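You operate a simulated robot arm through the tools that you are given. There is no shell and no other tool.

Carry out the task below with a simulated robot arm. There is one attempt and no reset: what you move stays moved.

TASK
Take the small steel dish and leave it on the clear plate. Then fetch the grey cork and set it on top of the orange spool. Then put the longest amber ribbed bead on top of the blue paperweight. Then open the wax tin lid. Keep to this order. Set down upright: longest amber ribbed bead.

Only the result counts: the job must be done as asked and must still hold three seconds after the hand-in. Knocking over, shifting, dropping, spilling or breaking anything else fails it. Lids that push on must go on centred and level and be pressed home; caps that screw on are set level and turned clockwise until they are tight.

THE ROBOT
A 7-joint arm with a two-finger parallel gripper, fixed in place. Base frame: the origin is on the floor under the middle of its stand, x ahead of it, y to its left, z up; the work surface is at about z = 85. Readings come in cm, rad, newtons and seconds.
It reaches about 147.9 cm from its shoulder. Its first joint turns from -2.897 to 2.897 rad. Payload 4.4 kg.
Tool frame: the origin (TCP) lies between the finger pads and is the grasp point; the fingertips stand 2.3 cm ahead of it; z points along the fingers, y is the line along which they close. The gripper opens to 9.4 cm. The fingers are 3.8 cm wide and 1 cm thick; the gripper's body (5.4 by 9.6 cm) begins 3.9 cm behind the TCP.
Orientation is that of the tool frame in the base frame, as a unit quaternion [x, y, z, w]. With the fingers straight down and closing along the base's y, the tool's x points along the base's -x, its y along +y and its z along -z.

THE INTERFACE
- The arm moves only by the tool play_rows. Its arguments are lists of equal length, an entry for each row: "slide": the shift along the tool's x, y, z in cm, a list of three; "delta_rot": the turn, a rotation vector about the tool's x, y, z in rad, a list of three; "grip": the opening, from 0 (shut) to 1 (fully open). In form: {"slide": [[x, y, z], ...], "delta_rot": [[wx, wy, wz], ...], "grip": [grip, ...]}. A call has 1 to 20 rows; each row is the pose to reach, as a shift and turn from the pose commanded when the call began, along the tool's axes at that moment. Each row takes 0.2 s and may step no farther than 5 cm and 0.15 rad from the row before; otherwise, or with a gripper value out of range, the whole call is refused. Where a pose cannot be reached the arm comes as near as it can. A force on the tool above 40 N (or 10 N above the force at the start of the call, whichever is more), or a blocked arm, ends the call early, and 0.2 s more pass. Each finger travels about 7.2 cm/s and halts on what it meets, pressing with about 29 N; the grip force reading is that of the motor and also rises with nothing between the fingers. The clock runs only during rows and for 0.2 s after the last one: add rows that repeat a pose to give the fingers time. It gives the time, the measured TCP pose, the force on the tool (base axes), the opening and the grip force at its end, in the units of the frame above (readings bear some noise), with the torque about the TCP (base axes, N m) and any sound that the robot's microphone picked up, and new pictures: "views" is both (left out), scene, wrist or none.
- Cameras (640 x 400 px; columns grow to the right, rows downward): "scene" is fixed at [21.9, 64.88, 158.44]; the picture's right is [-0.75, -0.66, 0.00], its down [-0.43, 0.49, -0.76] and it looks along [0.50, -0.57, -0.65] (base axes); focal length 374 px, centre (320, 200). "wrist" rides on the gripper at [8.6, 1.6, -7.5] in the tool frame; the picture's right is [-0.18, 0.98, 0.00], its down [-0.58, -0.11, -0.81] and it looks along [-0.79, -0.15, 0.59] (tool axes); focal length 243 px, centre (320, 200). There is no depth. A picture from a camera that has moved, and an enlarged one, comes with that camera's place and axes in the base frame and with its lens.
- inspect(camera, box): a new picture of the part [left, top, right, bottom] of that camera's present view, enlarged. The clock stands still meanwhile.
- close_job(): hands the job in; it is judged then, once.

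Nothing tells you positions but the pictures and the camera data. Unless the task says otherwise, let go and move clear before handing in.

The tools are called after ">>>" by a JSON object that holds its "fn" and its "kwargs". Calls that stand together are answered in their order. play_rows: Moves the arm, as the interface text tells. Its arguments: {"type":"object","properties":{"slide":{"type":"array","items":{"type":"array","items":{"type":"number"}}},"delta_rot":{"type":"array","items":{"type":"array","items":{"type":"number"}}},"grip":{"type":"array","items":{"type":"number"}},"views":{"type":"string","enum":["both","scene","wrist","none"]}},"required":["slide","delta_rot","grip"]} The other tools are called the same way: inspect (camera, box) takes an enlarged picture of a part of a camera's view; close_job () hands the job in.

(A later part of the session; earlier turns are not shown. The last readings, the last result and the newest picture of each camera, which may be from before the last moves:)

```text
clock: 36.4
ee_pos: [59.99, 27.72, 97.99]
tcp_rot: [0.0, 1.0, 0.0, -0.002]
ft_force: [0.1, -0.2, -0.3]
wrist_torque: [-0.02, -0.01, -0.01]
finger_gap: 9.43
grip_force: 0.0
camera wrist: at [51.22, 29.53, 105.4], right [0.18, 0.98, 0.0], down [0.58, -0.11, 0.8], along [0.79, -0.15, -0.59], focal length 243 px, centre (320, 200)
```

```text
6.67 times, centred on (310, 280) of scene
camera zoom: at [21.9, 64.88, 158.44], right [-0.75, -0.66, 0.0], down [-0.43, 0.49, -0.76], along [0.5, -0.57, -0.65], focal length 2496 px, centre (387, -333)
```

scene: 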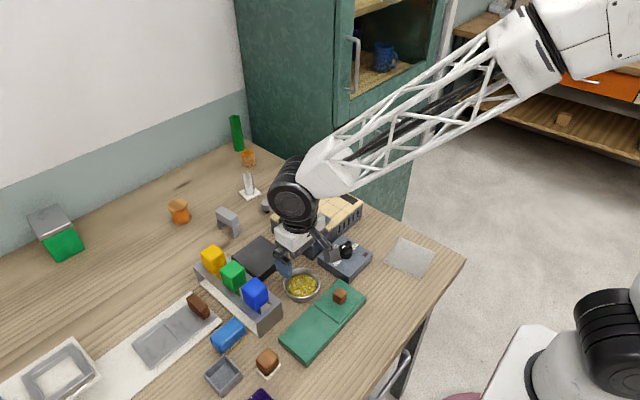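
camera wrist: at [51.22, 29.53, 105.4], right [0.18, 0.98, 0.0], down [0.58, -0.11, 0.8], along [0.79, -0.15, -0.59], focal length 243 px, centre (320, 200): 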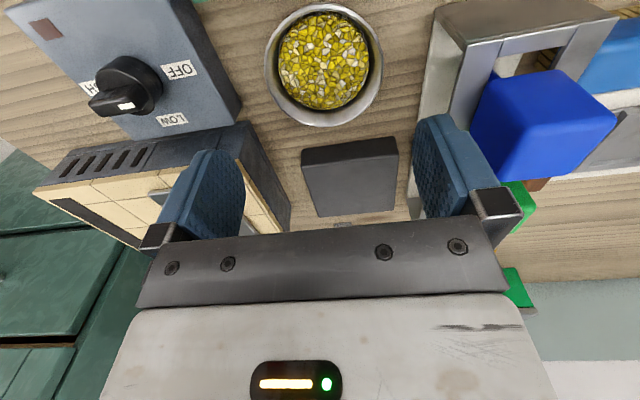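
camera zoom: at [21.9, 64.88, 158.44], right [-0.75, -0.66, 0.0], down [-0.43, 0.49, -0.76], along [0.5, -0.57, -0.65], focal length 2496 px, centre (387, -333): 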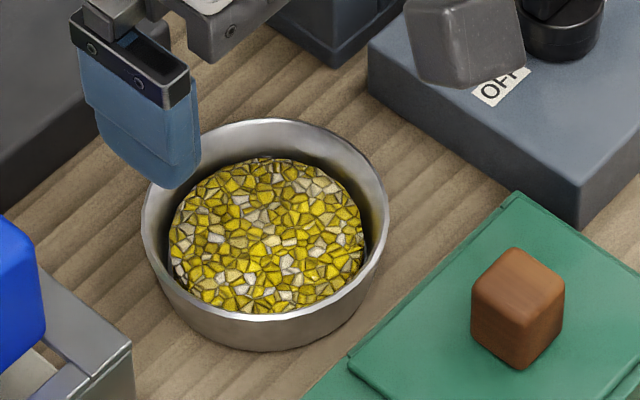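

The dish's rim is about 8.6 cm wide, leaving roughly 0.35 cm per side, so I'll correct by (-0.3, +0.3) cm and lower part-way, then check.

>>> {"fn": "play_rows", "kwargs": {"slide": [[0.3, 0.33, 2], [0.3, 0.33, 4], [0.3, 0.33, 6], [0.3, 0.33, 6]], "delta_rot": [[0, 0, 0], [0, 0, 0], [0, 0, 0], [0, 0, 0]], "grip": [1, 1, 1, 1], "views": "both"}}

>>> {"fn": "inspect", "kwargs": {"camera": "wrist", "box": [180, 0, 480, 200]}}

>>> {"fn": "inspect", "kwargs": {"camera": "scene", "box": [270, 250, 350, 310]}}

```text
clock: 37.4
ee_pos: [59.45, 28.08, 91.73]
tcp_rot: [-0.001, 1.0, -0.001, -0.002]
ft_force: [0.0, 0.2, 0.3]
wrist_torque: [0.02, 0.03, 0.0]
finger_gap: 9.43
grip_force: 0.0
camera wrist: at [50.94, 29.92, 99.36], right [0.18, 0.98, 0.0], down [0.58, -0.11, 0.8], along [0.79, -0.15, -0.59], focal length 243 px, centre (320, 200)
```

scene: 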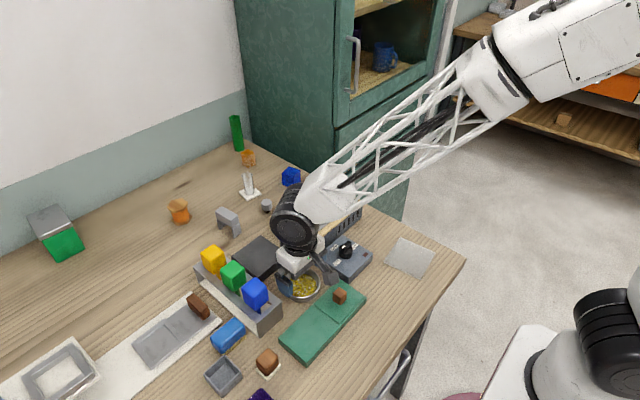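
wrist: 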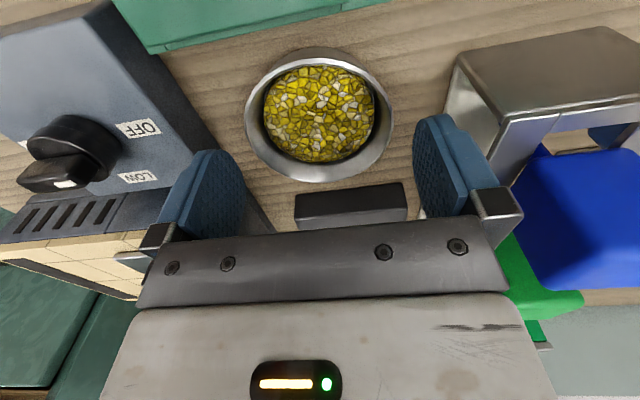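

```text
2.00 times, centred on (330, 100) of wrist
camera zoom: at [50.94, 29.92, 99.36], right [0.18, 0.98, 0.0], down [0.58, -0.11, 0.8], along [0.79, -0.15, -0.59], focal length 485 px, centre (300, 400)
```

zoom: 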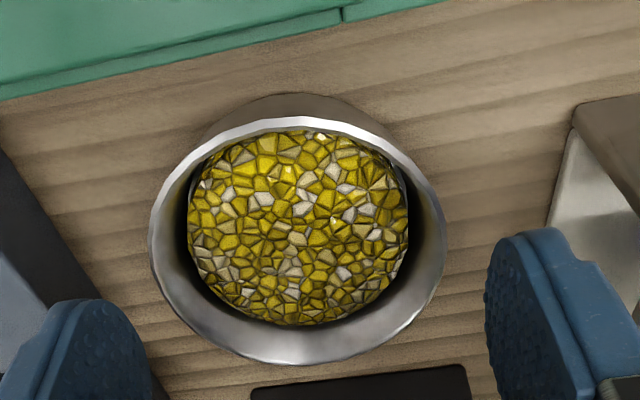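

```text
6.67 times, centred on (310, 280) of scene
camera zoom: at [21.9, 64.88, 158.44], right [-0.75, -0.66, 0.0], down [-0.43, 0.49, -0.76], along [0.5, -0.57, -0.65], focal length 2496 px, centre (387, -333)
```

zoom: 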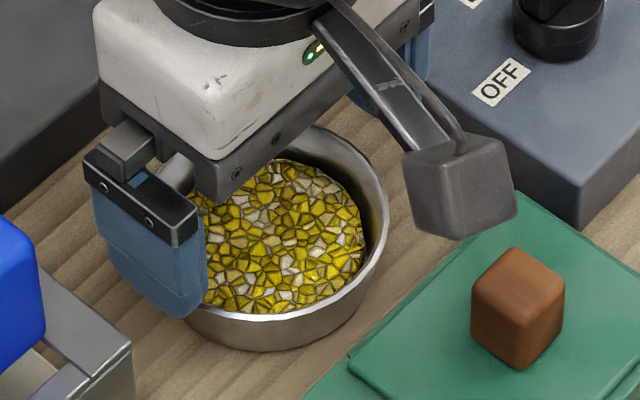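

The dish is centred between the fingers within about 0.1 cm. I'll lower 3.7 cm and close gently.

>>> {"fn": "play_rows", "kwargs": {"slide": [[0, 0, 1.2], [0, 0, 2.4], [0, 0, 3.7], [0, 0, 3.7]], "delta_rot": [[0, 0, 0], [0, 0, 0], [0, 0, 0], [0, 0, 0]], "grip": [1, 1, 1, 1], "views": "both"}}

```text
clock: 38.4
ee_pos: [59.46, 28.29, 88.18]
tcp_rot: [0.0, 1.0, 0.0, -0.002]
ft_force: [0.8, -0.1, 0.1]
wrist_torque: [0.0, 0.0, 0.01]
finger_gap: 9.41
grip_force: 0.1
camera wrist: at [50.89, 30.03, 95.74], right [0.18, 0.98, 0.0], down [0.58, -0.11, 0.8], along [0.79, -0.15, -0.59], focal length 243 px, centre (320, 200)
```

scene: 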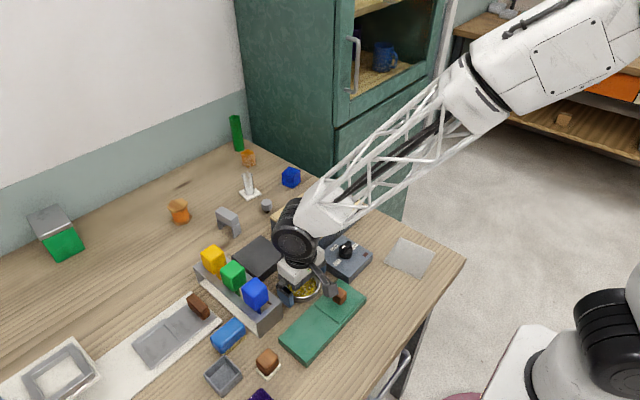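
wrist: 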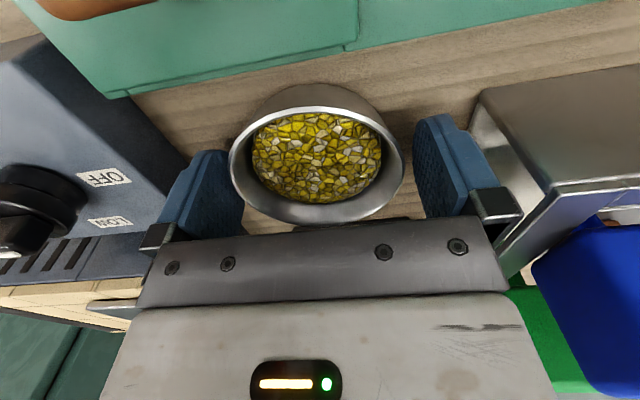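

The fingers straddle the dish without contact. Now I'll close.

>>> {"fn": "play_rows", "kwargs": {"slide": [[0, 0, 0], [0, 0, 0], [0, 0, 0], [0, 0, 0]], "delta_rot": [[0, 0, 0], [0, 0, 0], [0, 0, 0], [0, 0, 0]], "grip": [0.85, 0.7, 0.5, 0.5], "views": "wrist"}}

```text
clock: 39.4
ee_pos: [59.51, 28.24, 88.19]
tcp_rot: [0.001, 1.0, 0.001, -0.003]
ft_force: [0.2, 0.4, -0.2]
wrist_torque: [0.0, 0.02, 0.02]
finger_gap: 8.53
grip_force: 28.8
camera wrist: at [50.89, 30.03, 95.76], right [0.18, 0.98, 0.0], down [0.58, -0.11, 0.8], along [0.79, -0.15, -0.59], focal length 243 px, centre (320, 200)
```

wrist: 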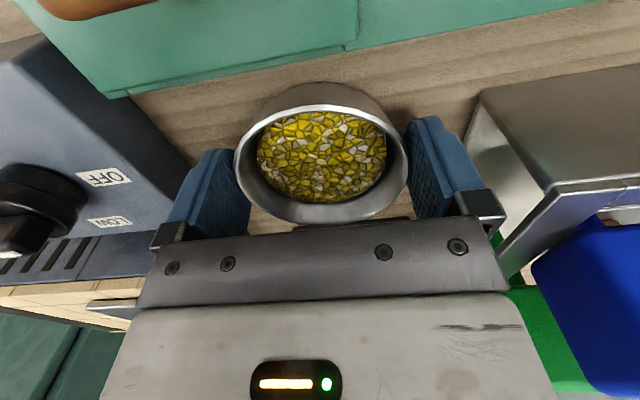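

The dish is held at 8.5 cm opening with firm grip. I'll lift slowly and check that it stays level.

>>> {"fn": "play_rows", "kwargs": {"slide": [[0, 0, -0.5], [0, 0, -1], [0, 0, -1.5], [0, 0, -2], [0, 0, -3], [0, 0, -3]], "delta_rot": [[0, 0, 0], [0, 0, 0], [0, 0, 0], [0, 0, 0], [0, 0, 0], [0, 0, 0]], "grip": [0.4, 0.4, 0.4, 0.4, 0.4, 0.4], "views": "both"}}

>>> {"fn": "inspect", "kwargs": {"camera": "scene", "box": [270, 240, 370, 315]}}

```text
clock: 40.8
ee_pos: [59.54, 28.3, 91.17]
tcp_rot: [0.0, 1.0, -0.001, -0.003]
ft_force: [-0.3, 0.3, -1.1]
wrist_torque: [0.01, 0.02, -0.01]
finger_gap: 8.53
grip_force: 28.9
camera wrist: at [50.86, 30.01, 98.78], right [0.18, 0.98, 0.0], down [0.58, -0.11, 0.8], along [0.79, -0.15, -0.59], focal length 243 px, centre (320, 200)
```

scene: 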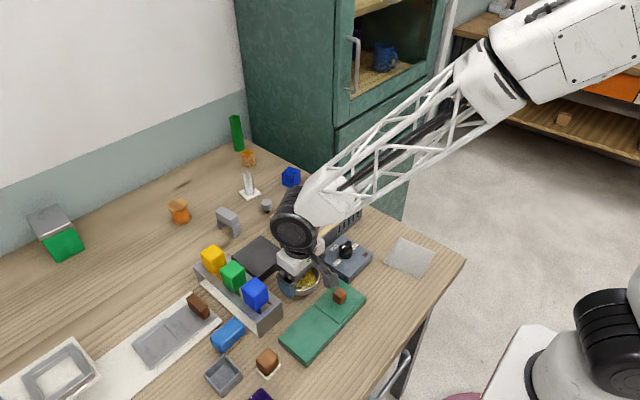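
wrist: 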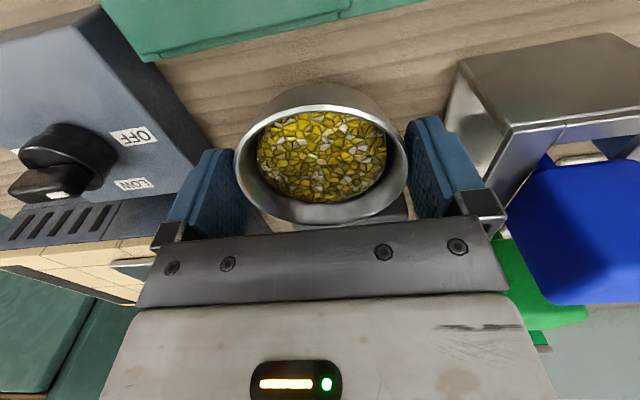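

```text
5.33 times, centred on (320, 278) of scene
camera zoom: at [21.9, 64.88, 158.44], right [-0.75, -0.66, 0.0], down [-0.43, 0.49, -0.76], along [0.5, -0.57, -0.65], focal length 1997 px, centre (320, -213)
```

zoom: 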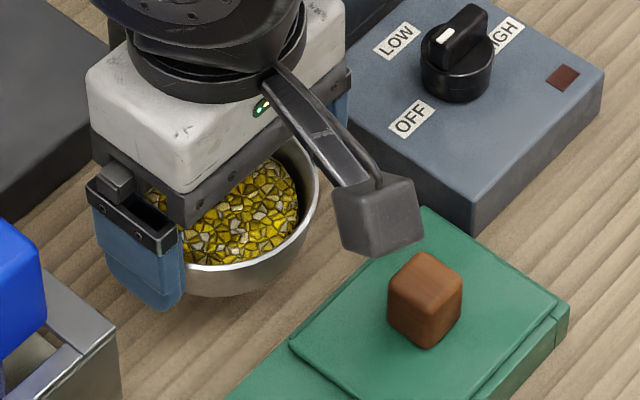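

The dish lifts cleanly and stays level. I'll raise it and carry it slowly over to the clear plate near (46, 3).

>>> {"fn": "play_rows", "kwargs": {"slide": [[0, 0, -1.5], [0, 0, -4], [0, 0, -7], [0, 0, -10], [0, 0, -12], [0.5, -1, -13], [1.5, -2.8, -13], [2.7, -5, -13], [3.9, -7.3, -13], [5.1, -9.6, -13], [6.3, -11.9, -13], [7.5, -14.2, -13], [8.7, -16.5, -13], [9.9, -18.8, -13], [11, -21, -13], [12.2, -23, -13], [13, -24.5, -13], [13.5, -25.3, -13], [13.5, -25.3, -13]], "delta_rot": [[0, 0, 0], [0, 0, 0], [0, 0, 0], [0, 0, 0], [0, 0, 0], [0, 0, 0], [0, 0, 0], [0, 0, 0], [0, 0, 0], [0, 0, 0], [0, 0, 0], [0, 0, 0], [0, 0, 0], [0, 0, 0], [0, 0, 0], [0, 0, 0], [0, 0, 0], [0, 0, 0], [0, 0, 0]], "grip": [0.4, 0.4, 0.4, 0.4, 0.4, 0.4, 0.4, 0.4, 0.4, 0.4, 0.4, 0.4, 0.4, 0.4, 0.4, 0.4, 0.4, 0.4, 0.4], "views": "both"}}

```text
clock: 44.8
ee_pos: [46.07, 3.0, 104.22]
tcp_rot: [0.0, 1.0, 0.0, -0.002]
ft_force: [0.5, 0.2, -2.7]
wrist_torque: [0.01, 0.04, 0.0]
finger_gap: 8.51
grip_force: 28.8
camera wrist: at [37.46, 4.72, 111.76], right [0.18, 0.98, 0.0], down [0.58, -0.11, 0.8], along [0.79, -0.15, -0.59], focal length 243 px, centre (320, 200)
```

scene: 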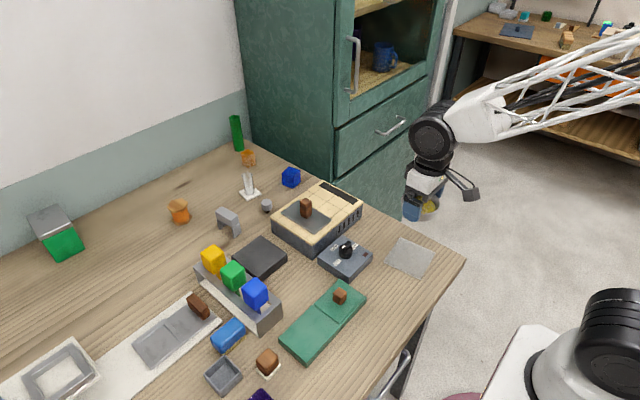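
wrist: 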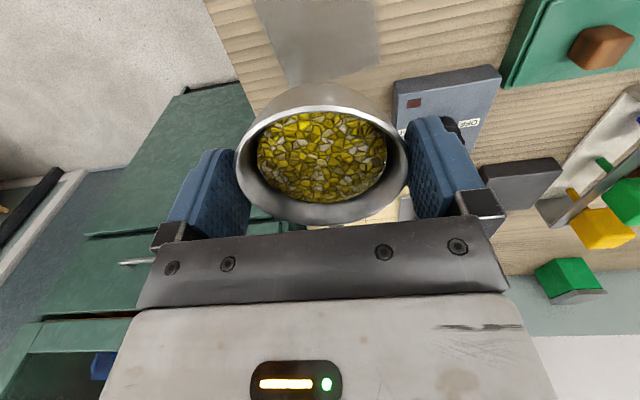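

>>> {"fn": "inspect", "kwargs": {"camera": "wrist", "box": [230, 0, 410, 110]}}

```text
3.56 times, centred on (320, 55) of wrist
camera zoom: at [37.46, 4.72, 111.76], right [0.18, 0.98, 0.0], down [0.58, -0.11, 0.8], along [0.79, -0.15, -0.59], focal length 863 px, centre (320, 716)
```

zoom: 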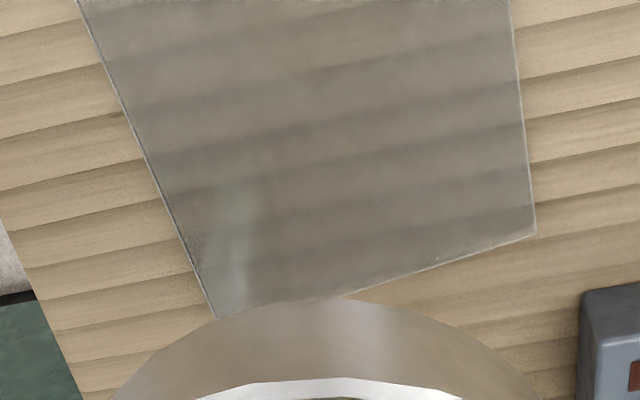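

The plate is transparent, about 10 cm square, centred near (45.9, 3.3); the dish is nearly right over it. I'll lower it most of the way.

>>> {"fn": "play_rows", "kwargs": {"slide": [[0.1, 0.25, 2], [0.1, 0.25, 5], [0.1, 0.25, 8], [0.1, 0.25, 11], [0.1, 0.25, 13], [0.1, 0.25, 14.2], [0.1, 0.25, 14.2]], "delta_rot": [[0, 0, 0], [0, 0, 0], [0, 0, 0], [0, 0, 0], [0, 0, 0], [0, 0, 0], [0, 0, 0]], "grip": [0.4, 0.4, 0.4, 0.4, 0.4, 0.4, 0.4], "views": "both"}}

>>> {"fn": "inspect", "kwargs": {"camera": "scene", "box": [365, 205, 465, 290]}}

>>> {"fn": "inspect", "kwargs": {"camera": "wrist", "box": [150, 0, 500, 230]}}

```text
clock: 46.4
ee_pos: [45.86, 3.38, 90.03]
tcp_rot: [0.0, 1.0, 0.0, -0.002]
ft_force: [-0.1, 0.5, -1.6]
wrist_torque: [0.0, 0.03, -0.02]
finger_gap: 8.5
grip_force: 29.6
camera wrist: at [37.25, 5.11, 97.6], right [0.18, 0.98, 0.0], down [0.58, -0.11, 0.8], along [0.79, -0.15, -0.59], focal length 243 px, centre (320, 200)
```

scene: 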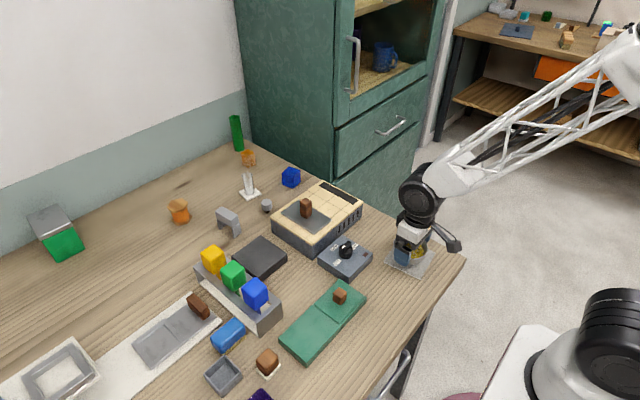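
wrist: 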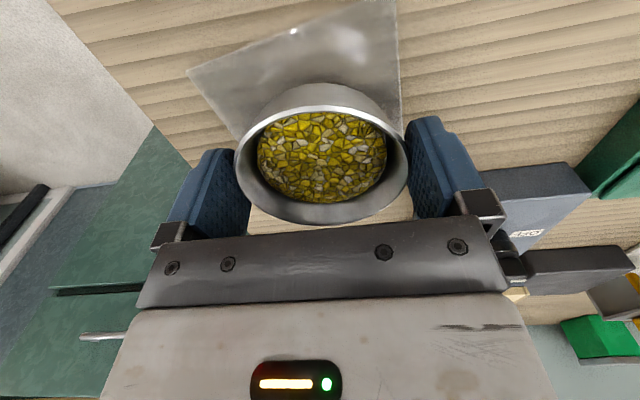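

```text
4.71 times, centred on (415, 248) of scene
camera zoom: at [21.9, 64.88, 158.44], right [-0.75, -0.66, 0.0], down [-0.43, 0.49, -0.76], along [0.5, -0.57, -0.65], focal length 1762 px, centre (-127, -24)
```

zoom: 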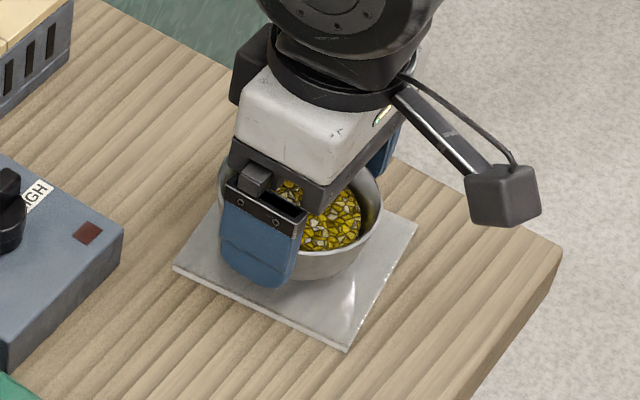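

```text
1.74 times, centred on (325, 115) of wrist
camera zoom: at [37.25, 5.11, 97.6], right [0.18, 0.98, 0.0], down [0.58, -0.11, 0.8], along [0.79, -0.15, -0.59], focal length 422 px, centre (311, 348)
```

zoom: 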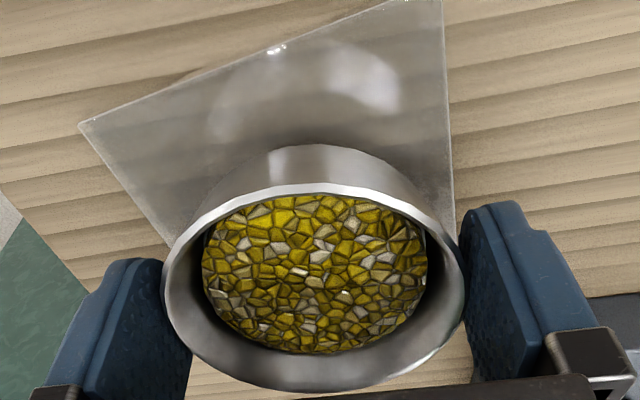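

Centred over the plate. I'll lower the last bit slowly, watching the force.

>>> {"fn": "play_rows", "kwargs": {"slide": [[0, 0, 0.3], [0, 0, 0.6], [0, 0, 0.8], [0, 0, 0.9], [0, 0, 1.0], [0, 0, 1.0]], "delta_rot": [[0, 0, 0], [0, 0, 0], [0, 0, 0], [0, 0, 0], [0, 0, 0], [0, 0, 0]], "grip": [0.4, 0.4, 0.4, 0.4, 0.4, 0.4], "views": "none"}}

```text
clock: 47.8
ee_pos: [45.89, 3.38, 89.11]
tcp_rot: [-0.001, 1.0, 0.0, -0.001]
ft_force: [-0.8, 0.6, -2.7]
wrist_torque: [0.02, -0.02, -0.04]
finger_gap: 8.51
grip_force: 29.3
```

>>> {"fn": "play_rows", "kwargs": {"slide": [[0, 0, 0.1], [0, 0, 0.2], [0, 0, 0.3], [0, 0, 0.4], [0, 0, 0.4]], "delta_rot": [[0, 0, 0], [0, 0, 0], [0, 0, 0], [0, 0, 0], [0, 0, 0]], "grip": [0.4, 0.4, 0.4, 0.4, 0.4], "views": "none"}}

```text
clock: 49.0
ee_pos: [45.95, 3.33, 88.71]
tcp_rot: [0.0, 1.0, -0.001, -0.001]
ft_force: [-1.7, -2.4, 22.7]
wrist_torque: [-0.04, -0.25, 0.0]
finger_gap: 8.54
grip_force: 29.0
```

Contact: the dish is on the plate (22 N). I'll ease back slightly and open the fingers.

>>> {"fn": "play_rows", "kwargs": {"slide": [[0, 0, -0.1], [0, 0, -0.15], [0, 0, -0.15], [0, 0, -0.15]], "delta_rot": [[0, 0, 0], [0, 0, 0], [0, 0, 0], [0, 0, 0]], "grip": [0.4, 0.4, 0.4, 0.4], "views": "none"}}

>>> {"fn": "play_rows", "kwargs": {"slide": [[0, 0, 0], [0, 0, 0], [0, 0, 0], [0, 0, 0]], "delta_rot": [[0, 0, 0], [0, 0, 0], [0, 0, 0], [0, 0, 0]], "grip": [0.92, 0.96, 1, 1], "views": "both"}}

```text
clock: 50.0
ee_pos: [46.04, 3.13, 88.67]
tcp_rot: [0.0, 1.0, 0.001, -0.002]
ft_force: [-0.7, 0.1, -1.0]
wrist_torque: [0.01, 0.02, -0.01]
finger_gap: 8.48
grip_force: 29.6
```

```text
clock: 51.0
ee_pos: [45.93, 3.28, 88.91]
tcp_rot: [0.0, 1.0, 0.0, -0.002]
ft_force: [0.3, -0.3, -0.7]
wrist_torque: [-0.03, 0.0, -0.01]
finger_gap: 9.39
grip_force: 0.2
camera wrist: at [37.33, 5.03, 96.32], right [0.18, 0.98, 0.0], down [0.58, -0.11, 0.8], along [0.79, -0.15, -0.59], focal length 243 px, centre (320, 200)
```

scene: 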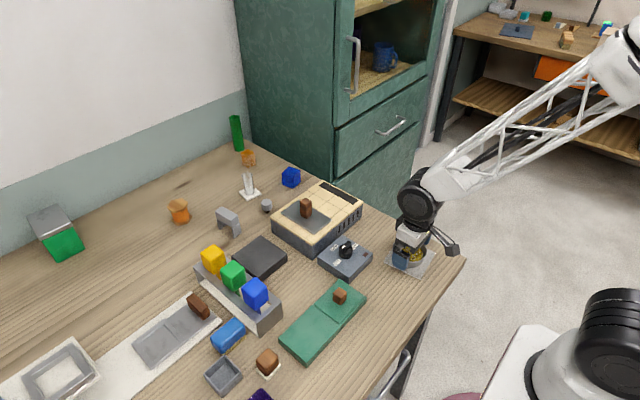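
wrist: 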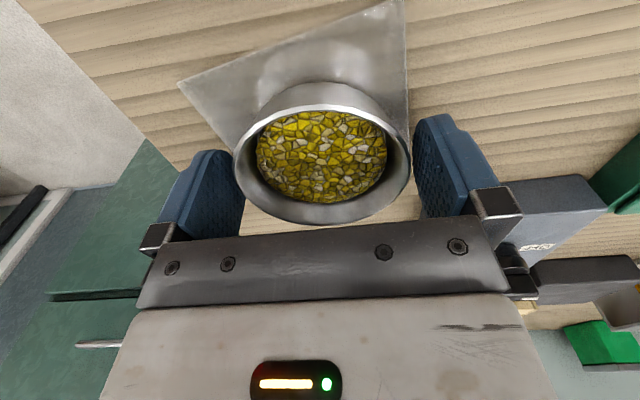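

Released. I'll rise straight up slowly and check the dish stays put.

>>> {"fn": "play_rows", "kwargs": {"slide": [[0, 0, -0.7], [0, 0, -1.5], [0, 0, -3], [0, 0, -6], [0, 0, -10], [0, 0, -14], [0, 0, -17], [0, 0, -17]], "delta_rot": [[0, 0, 0], [0, 0, 0], [0, 0, 0], [0, 0, 0], [0, 0, 0], [0, 0, 0], [0, 0, 0], [0, 0, 0]], "grip": [1, 1, 1, 1, 1, 1, 1, 1], "views": "both"}}

>>> {"fn": "inspect", "kwargs": {"camera": "scene", "box": [365, 205, 465, 290]}}

```text
clock: 52.8
ee_pos: [45.89, 3.25, 105.62]
tcp_rot: [0.0, 1.0, 0.001, -0.002]
ft_force: [-0.3, -0.3, 0.0]
wrist_torque: [0.0, -0.03, 0.02]
finger_gap: 9.43
grip_force: 0.1
camera wrist: at [37.32, 4.92, 113.26], right [0.18, 0.98, 0.0], down [0.58, -0.11, 0.8], along [0.79, -0.15, -0.59], focal length 243 px, centre (320, 200)
```

scene: 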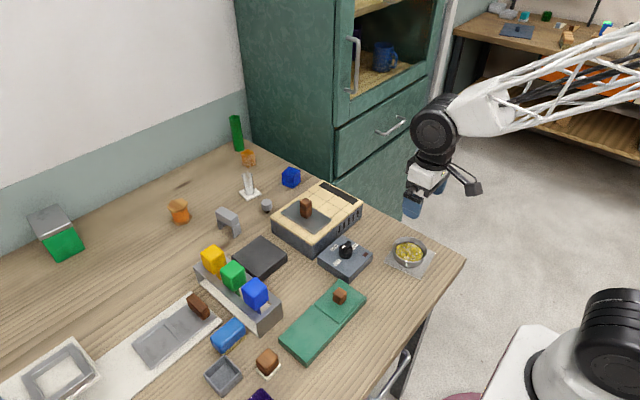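
wrist: 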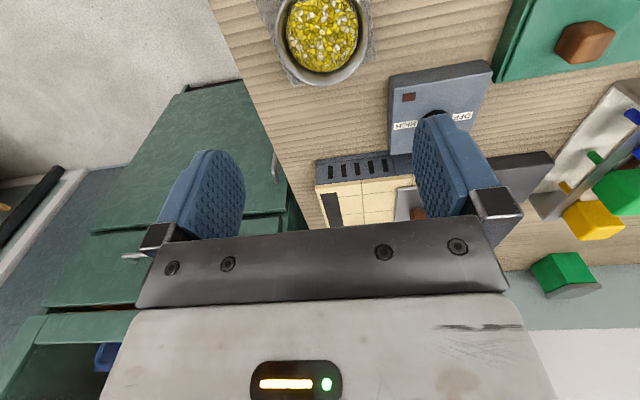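

```text
4.71 times, centred on (415, 248) of scene
camera zoom: at [21.9, 64.88, 158.44], right [-0.75, -0.66, 0.0], down [-0.43, 0.49, -0.76], along [0.5, -0.57, -0.65], focal length 1762 px, centre (-127, -24)
```

zoom: 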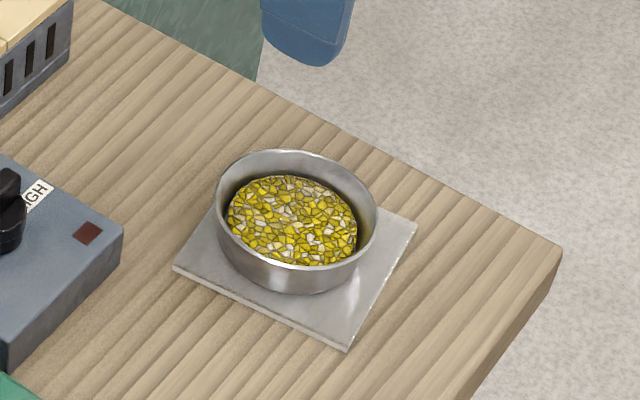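

The dish sits on the clear plate. Now for the grey cork: I'll move to view it and the orange spool with the wrist camera.

>>> {"fn": "play_rows", "kwargs": {"slide": [[-2, 1, -4], [-6, 3, -6], [-10, 5, -8], [-14, 7.3, -8], [-18.4, 9.6, -8], [-22.8, 12, -8], [-27, 14.3, -8], [-28, 14.8, -8], [-28, 14.8, -8]], "delta_rot": [[0, 0, 0], [0, 0, 0], [0, 0, 0], [0, 0, 0], [0, 0, 0], [0, 0, 0], [0, 0, 0], [0, 0, 0], [0, 0, 0]], "grip": [1, 1, 1, 1, 1, 1, 1, 1, 1], "views": "wrist"}}

>>> {"fn": "inspect", "kwargs": {"camera": "wrist", "box": [220, 30, 460, 200]}}

```text
refused: row 6 steps farther than a row can; nothing moved
```

```text
2.35 times, centred on (340, 115) of wrist
camera zoom: at [37.32, 4.92, 113.26], right [0.18, 0.98, 0.0], down [0.58, -0.11, 0.8], along [0.79, -0.15, -0.59], focal length 571 px, centre (273, 400)
```

zoom: 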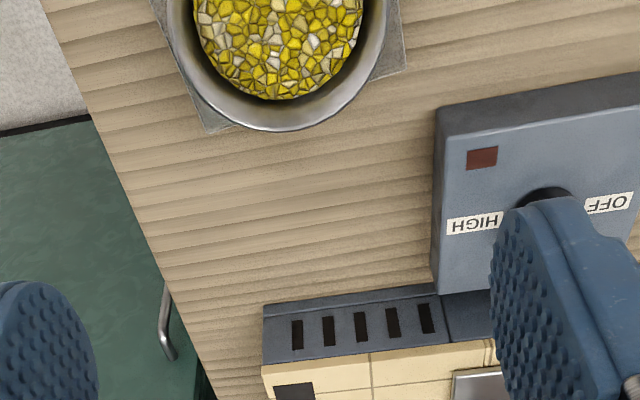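

That was one step too long; I'll repeat the move in smaller steps.

>>> {"fn": "play_rows", "kwargs": {"slide": [[-2, 1, -4], [-6, 3, -6], [-10, 5, -8], [-14, 7, -8], [-18, 9, -8], [-22, 11, -8], [-26, 13, -8], [-28, 14.8, -8], [-28, 14.8, -8]], "delta_rot": [[0, 0, 0], [0, 0, 0], [0, 0, 0], [0, 0, 0], [0, 0, 0], [0, 0, 0], [0, 0, 0], [0, 0, 0], [0, 0, 0]], "grip": [1, 1, 1, 1, 1, 1, 1, 1, 1], "views": "wrist"}}

>>> {"fn": "inspect", "kwargs": {"camera": "wrist", "box": [220, 30, 460, 200]}}

```text
clock: 54.8
ee_pos: [73.85, 18.22, 113.73]
tcp_rot: [0.0, 1.0, 0.0, -0.003]
ft_force: [0.1, -0.2, 0.5]
wrist_torque: [-0.02, 0.0, 0.01]
finger_gap: 9.4
grip_force: 0.1
camera wrist: at [65.23, 19.94, 121.16], right [0.18, 0.98, 0.0], down [0.58, -0.11, 0.8], along [0.79, -0.15, -0.59], focal length 243 px, centre (320, 200)
```

wrist: 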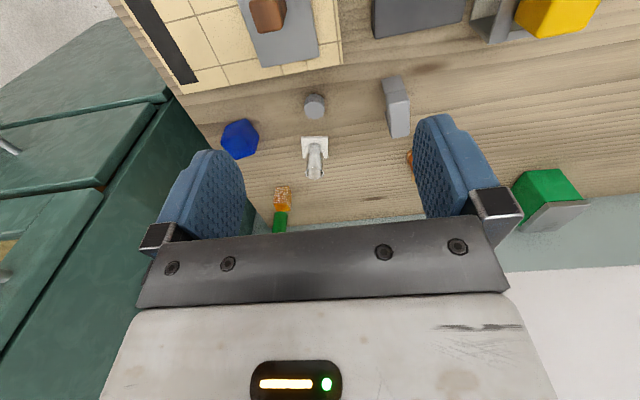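

```text
2.35 times, centred on (340, 115) of wrist
camera zoom: at [65.23, 19.94, 121.16], right [0.18, 0.98, 0.0], down [0.58, -0.11, 0.8], along [0.79, -0.15, -0.59], focal length 571 px, centre (273, 400)
```

zoom: 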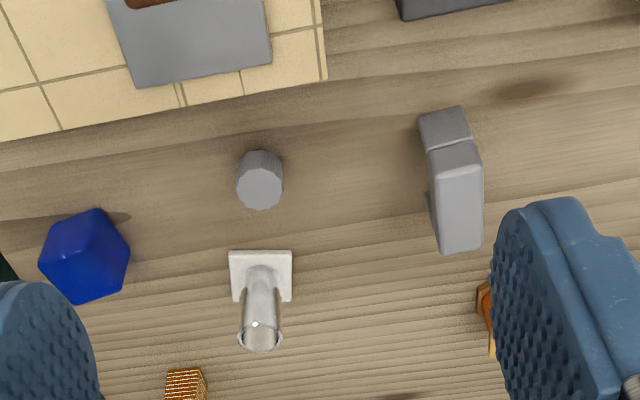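

The cork stands near (86, 15) with a head about 2.9 cm wide. I'll go above it and refine its position.

>>> {"fn": "play_rows", "kwargs": {"slide": [[-4, -1, 0], [-8, -2, 1], [-12, -3, 4], [-12.2, -3.1, 8], [-12.2, -3.1, 12], [-12.2, -3.1, 14], [-12.2, -3.1, 14]], "delta_rot": [[0, 0, 0], [0, 0, 0], [0, 0, 0], [0, 0, 0], [0, 0, 0], [0, 0, 0], [0, 0, 0]], "grip": [1, 1, 1, 0.9, 0.7, 0.7, 0.7], "views": "both"}}

>>> {"fn": "inspect", "kwargs": {"camera": "wrist", "box": [230, 20, 430, 200]}}

>>> {"fn": "inspect", "kwargs": {"camera": "scene", "box": [240, 175, 300, 220]}}

```text
refused: row 3 steps farther than a row can; nothing moved
```

```text
2.22 times, centred on (330, 110) of wrist
camera zoom: at [65.23, 19.94, 121.16], right [0.18, 0.98, 0.0], down [0.58, -0.11, 0.8], along [0.79, -0.15, -0.59], focal length 539 px, centre (298, 400)
```

zoom: 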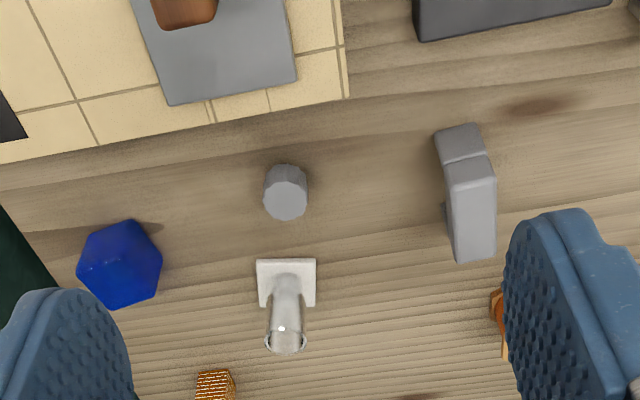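

```text
8.89 times, centred on (270, 198) of scene
camera zoom: at [21.9, 64.88, 158.44], right [-0.75, -0.66, 0.0], down [-0.43, 0.49, -0.76], along [0.5, -0.57, -0.65], focal length 3329 px, centre (764, 222)
```

zoom: 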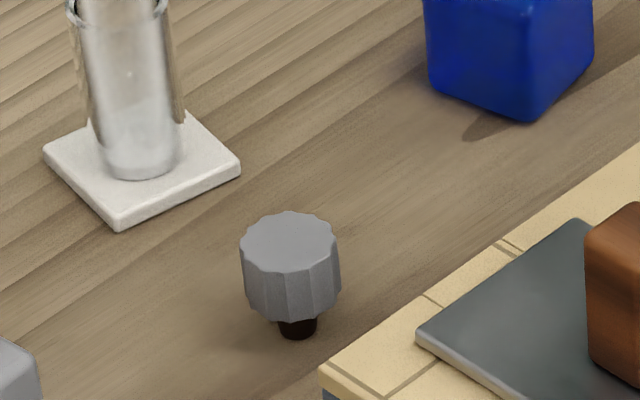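

The cork has a fluted grey head on a narrow dark stub. I'll move above it with smaller steps.

>>> {"fn": "play_rows", "kwargs": {"slide": [[-4, -1, 0], [-8, -2, 1], [-11.5, -3, 3.5], [-12.2, -3.1, 8], [-12.2, -3.1, 12], [-12.2, -3.1, 14], [-12.2, -3.1, 14]], "delta_rot": [[0, 0, 0], [0, 0, 0], [0, 0, 0], [0, 0, 0], [0, 0, 0], [0, 0, 0], [0, 0, 0]], "grip": [1, 1, 1, 0.9, 0.7, 0.7, 0.7], "views": "both"}}

>>> {"fn": "inspect", "kwargs": {"camera": "wrist", "box": [230, 20, 430, 200]}}

>>> {"fn": "inspect", "kwargs": {"camera": "scene", "box": [240, 165, 320, 225]}}

```text
clock: 56.4
ee_pos: [86.25, 15.05, 99.58]
tcp_rot: [-0.001, 1.0, 0.0, -0.002]
ft_force: [-0.2, -0.1, 0.0]
wrist_torque: [0.04, 0.01, 0.01]
finger_gap: 6.56
grip_force: 0.0
camera wrist: at [77.65, 16.88, 107.12], right [0.18, 0.98, 0.0], down [0.58, -0.11, 0.8], along [0.79, -0.15, -0.59], focal length 243 px, centre (320, 200)
```

scene: 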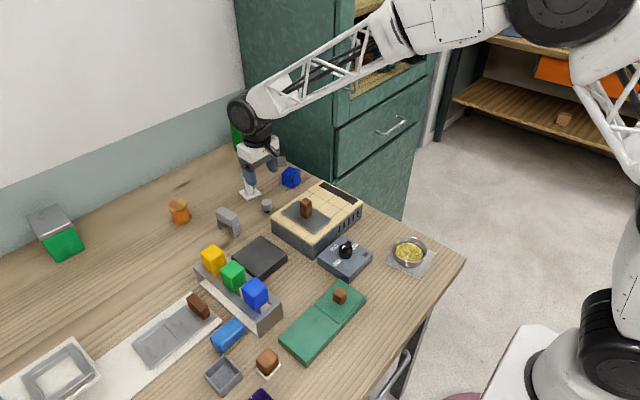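
wrist: 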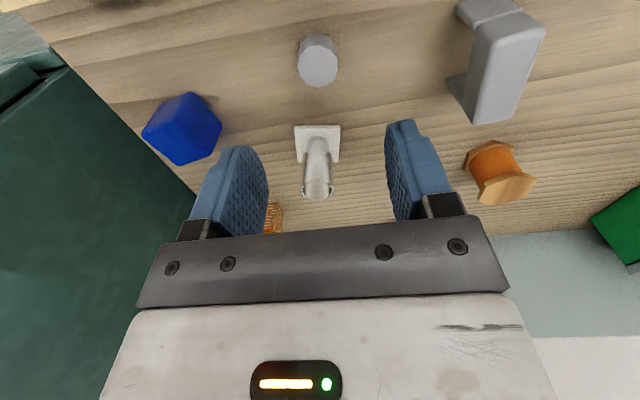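

```text
2.22 times, centred on (330, 110) of wrist
camera zoom: at [77.65, 16.88, 107.12], right [0.18, 0.98, 0.0], down [0.58, -0.11, 0.8], along [0.79, -0.15, -0.59], focal length 539 px, centre (298, 400)
```

zoom: 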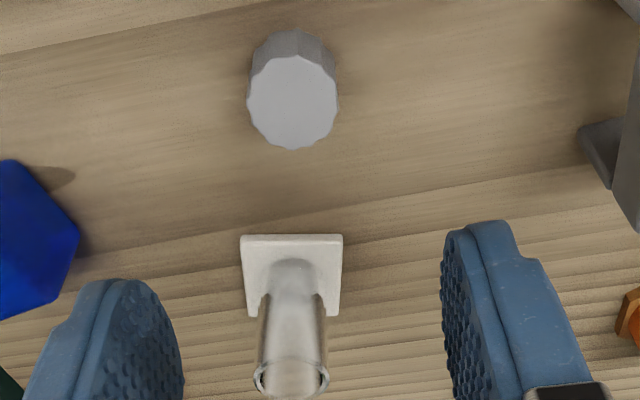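

```text
6.67 times, centred on (280, 195) of scene
camera zoom: at [21.9, 64.88, 158.44], right [-0.75, -0.66, 0.0], down [-0.43, 0.49, -0.76], along [0.5, -0.57, -0.65], focal length 2496 px, centre (587, 233)
```

zoom: 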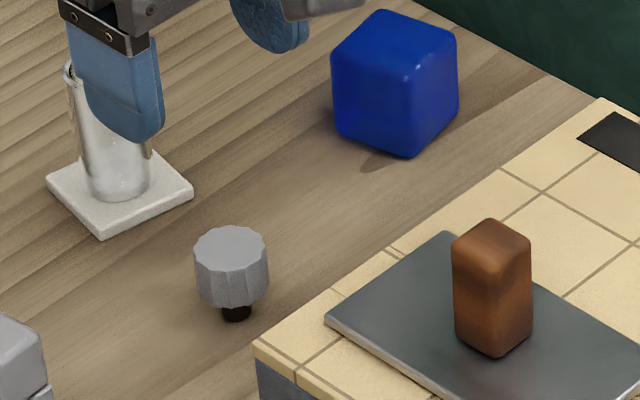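

The cork is nearly centred. I'll shift slightly and go down part-way, then check again.

>>> {"fn": "play_rows", "kwargs": {"slide": [[0, -0.18, 2.5], [0, -0.18, 5], [0, -0.18, 7], [0, -0.18, 7]], "delta_rot": [[0, 0, 0], [0, 0, 0], [0, 0, 0], [0, 0, 0]], "grip": [0.7, 0.7, 0.7, 0.7], "views": "both"}}

>>> {"fn": "inspect", "kwargs": {"camera": "wrist", "box": [230, 20, 430, 200]}}

>>> {"fn": "inspect", "kwargs": {"camera": "scene", "box": [230, 160, 310, 225]}}

```text
clock: 57.4
ee_pos: [86.18, 14.76, 92.57]
tcp_rot: [0.001, 1.0, 0.0, -0.002]
ft_force: [-0.5, 0.0, 0.7]
wrist_torque: [0.01, -0.01, 0.0]
finger_gap: 6.58
grip_force: 0.1
camera wrist: at [77.5, 16.48, 100.19], right [0.18, 0.98, 0.0], down [0.58, -0.11, 0.8], along [0.79, -0.15, -0.59], focal length 243 px, centre (320, 200)
```

scene: 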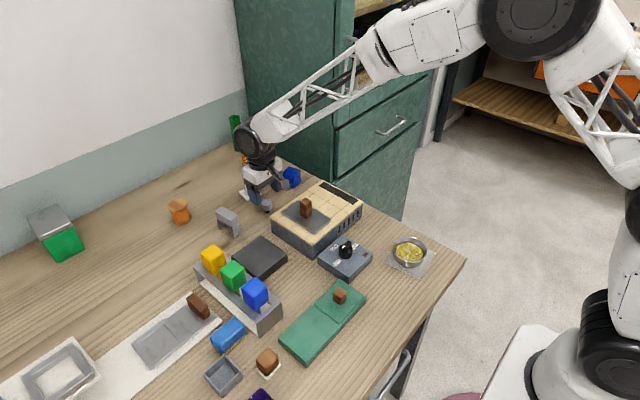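
wrist: 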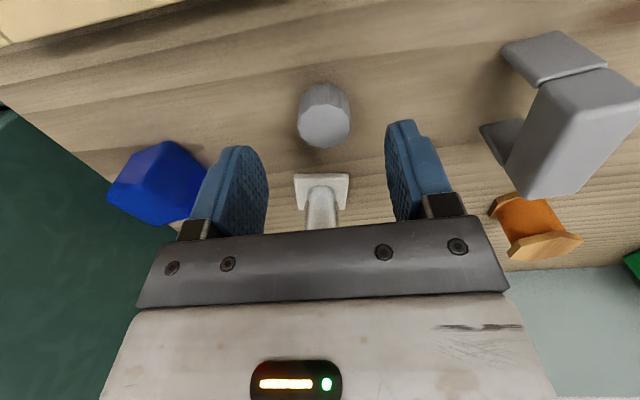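

```text
2.22 times, centred on (330, 110) of wrist
camera zoom: at [77.5, 16.48, 100.19], right [0.18, 0.98, 0.0], down [0.58, -0.11, 0.8], along [0.79, -0.15, -0.59], focal length 539 px, centre (298, 400)
```

zoom: 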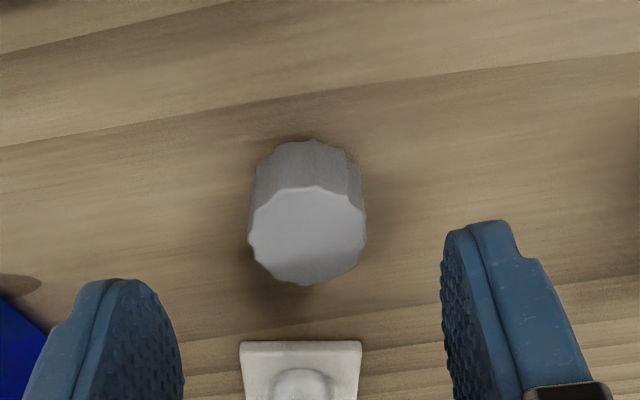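

```text
6.15 times, centred on (270, 192) of scene
camera zoom: at [21.9, 64.88, 158.44], right [-0.75, -0.66, 0.0], down [-0.43, 0.49, -0.76], along [0.5, -0.57, -0.65], focal length 2304 px, centre (628, 246)
```

zoom: 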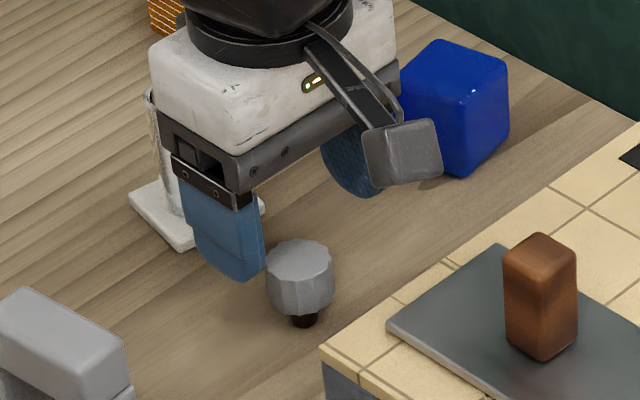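

Slight offset only. I'll correct by a couple of millimetres, go down, and close on the cork's head.

>>> {"fn": "play_rows", "kwargs": {"slide": [[-0.25, 0.17, 1.5], [-0.25, 0.17, 3], [-0.25, 0.17, 4.3], [-0.25, 0.17, 4.3]], "delta_rot": [[0, 0, 0], [0, 0, 0], [0, 0, 0], [0, 0, 0]], "grip": [0.65, 0.6, 0.55, 0.5], "views": "both"}}

>>> {"fn": "inspect", "kwargs": {"camera": "wrist", "box": [210, 60, 430, 230]}}

>>> {"fn": "inspect", "kwargs": {"camera": "scene", "box": [230, 160, 310, 225]}}

```text
clock: 58.4
ee_pos: [86.22, 14.9, 88.34]
tcp_rot: [0.0, 1.0, 0.001, -0.002]
ft_force: [0.4, -0.2, 0.2]
wrist_torque: [0.03, 0.02, 0.01]
finger_gap: 4.7
grip_force: 0.0
camera wrist: at [77.63, 16.67, 95.88], right [0.18, 0.98, 0.0], down [0.58, -0.11, 0.8], along [0.79, -0.15, -0.59], focal length 243 px, centre (320, 200)
```

scene: 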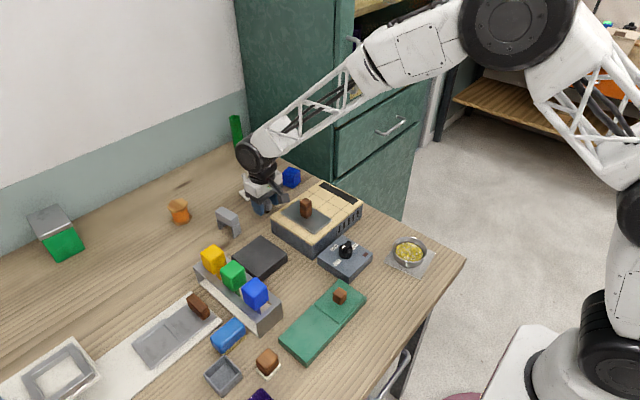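
wrist: 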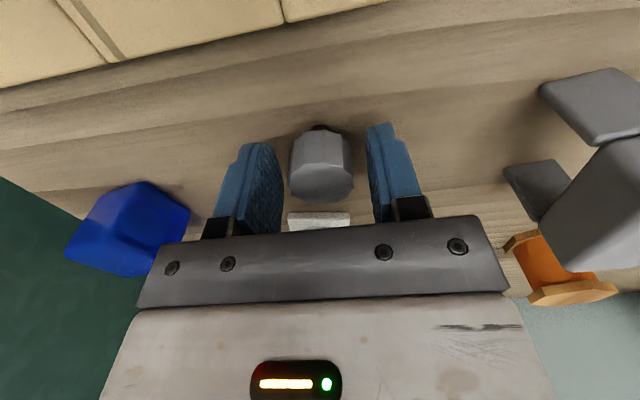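

```text
2.35 times, centred on (320, 145) of wrist
camera zoom: at [77.63, 16.67, 95.88], right [0.18, 0.98, 0.0], down [0.58, -0.11, 0.8], along [0.79, -0.15, -0.59], focal length 571 px, centre (320, 329)
```

zoom: 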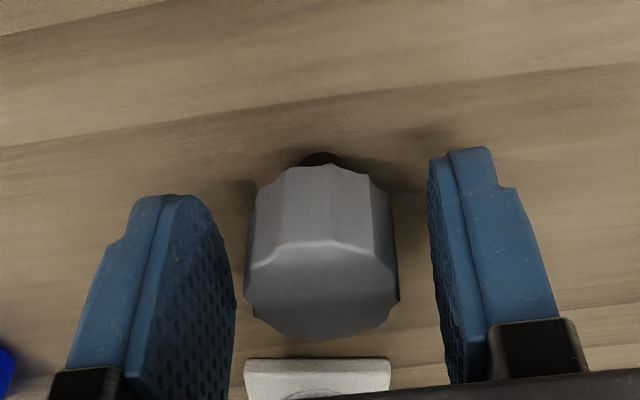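

```text
6.15 times, centred on (270, 192) of scene
camera zoom: at [21.9, 64.88, 158.44], right [-0.75, -0.66, 0.0], down [-0.43, 0.49, -0.76], along [0.5, -0.57, -0.65], focal length 2304 px, centre (628, 246)
```

zoom: 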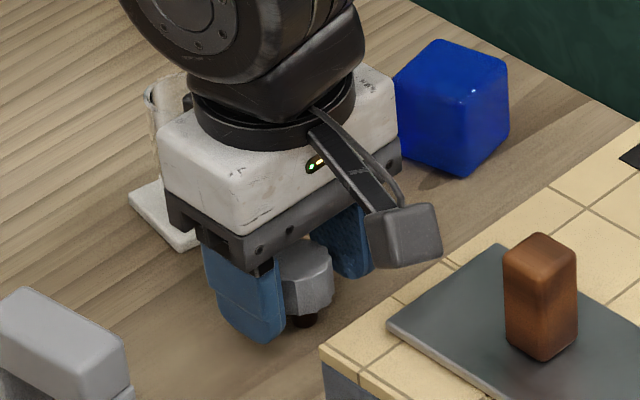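

The cork is well centred. Closing on it now.

>>> {"fn": "play_rows", "kwargs": {"slide": [[0, 0, 0], [0, 0, 0], [0, 0, 0], [0, 0, 0]], "delta_rot": [[0, 0, 0], [0, 0, 0], [0, 0, 0], [0, 0, 0]], "grip": [0.4, 0.3, 0.1, 0.1], "views": "wrist"}}

>>> {"fn": "play_rows", "kwargs": {"slide": [[0, 0, -0.5], [0, 0, -1.5], [0, 0, -3], [0, 0, -6], [0, 0, -10], [0, 0, -12], [0, 0, -12]], "delta_rot": [[0, 0, 0], [0, 0, 0], [0, 0, 0], [0, 0, 0], [0, 0, 0], [0, 0, 0], [0, 0, 0]], "grip": [0.1, 0.1, 0.1, 0.1, 0.1, 0.1, 0.1], "views": "both"}}

>>> {"fn": "inspect", "kwargs": {"camera": "wrist", "box": [210, 60, 430, 230]}}

>>> {"fn": "inspect", "kwargs": {"camera": "scene", "box": [220, 130, 310, 200]}}

```text
clock: 59.4
ee_pos: [86.29, 14.94, 88.28]
tcp_rot: [0.0, 1.0, 0.0, -0.001]
ft_force: [-0.7, -0.1, 0.5]
wrist_torque: [-0.01, -0.02, 0.02]
finger_gap: 2.79
grip_force: 28.7
camera wrist: at [77.63, 16.67, 95.89], right [0.18, 0.98, 0.0], down [0.58, -0.11, 0.8], along [0.79, -0.15, -0.59], focal length 243 px, centre (320, 200)
```

wrist: 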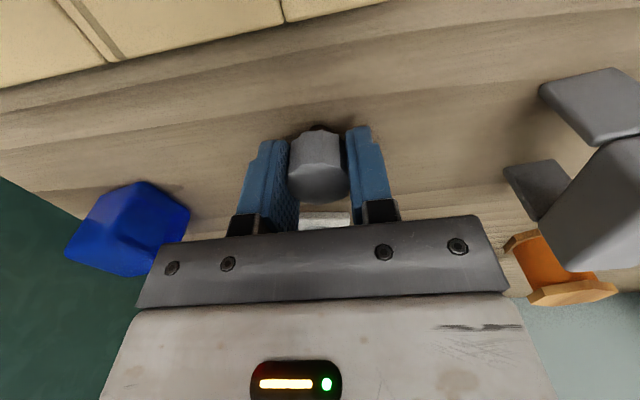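

```text
clock: 61.0
ee_pos: [86.19, 14.97, 100.21]
tcp_rot: [-0.001, 1.0, 0.0, -0.002]
ft_force: [-0.4, 0.7, -0.6]
wrist_torque: [-0.01, -0.03, -0.01]
finger_gap: 2.81
grip_force: 29.1
camera wrist: at [77.53, 16.63, 107.79], right [0.18, 0.98, 0.0], down [0.58, -0.11, 0.8], along [0.79, -0.15, -0.59], focal length 243 px, centre (320, 200)
```

scene: 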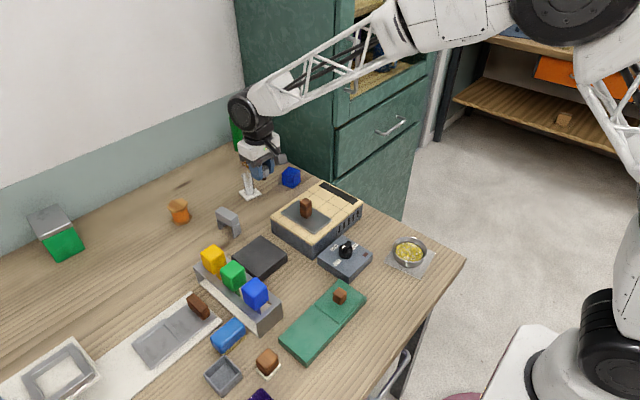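
wrist: 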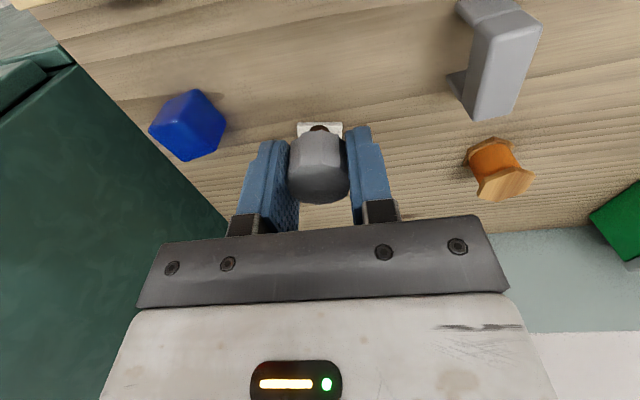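

```text
2.35 times, centred on (320, 145) of wrist
camera zoom: at [77.53, 16.63, 107.79], right [0.18, 0.98, 0.0], down [0.58, -0.11, 0.8], along [0.79, -0.15, -0.59], focal length 571 px, centre (320, 329)
```

zoom: 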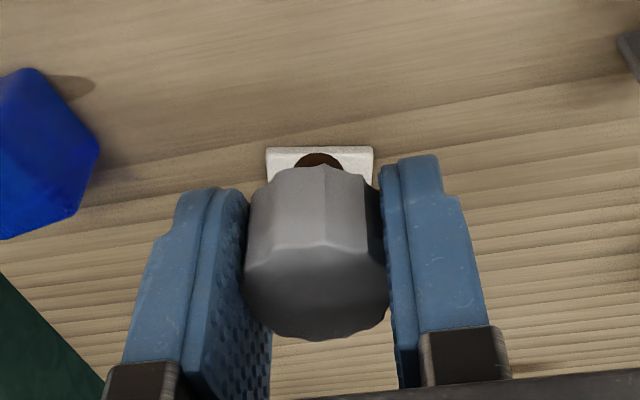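

```text
5.71 times, centred on (265, 165) of scene
camera zoom: at [21.9, 64.88, 158.44], right [-0.75, -0.66, 0.0], down [-0.43, 0.49, -0.76], along [0.5, -0.57, -0.65], focal length 2140 px, centre (634, 400)
```

zoom: 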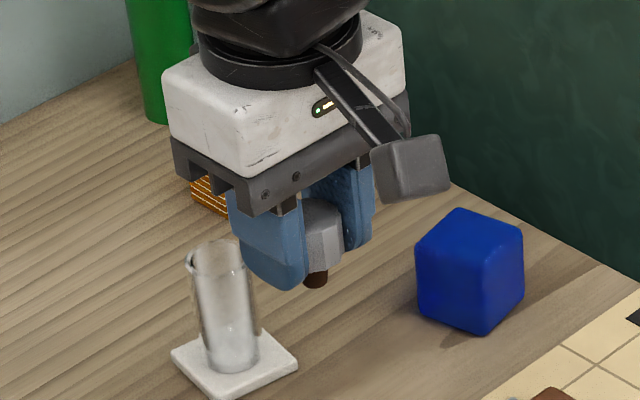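

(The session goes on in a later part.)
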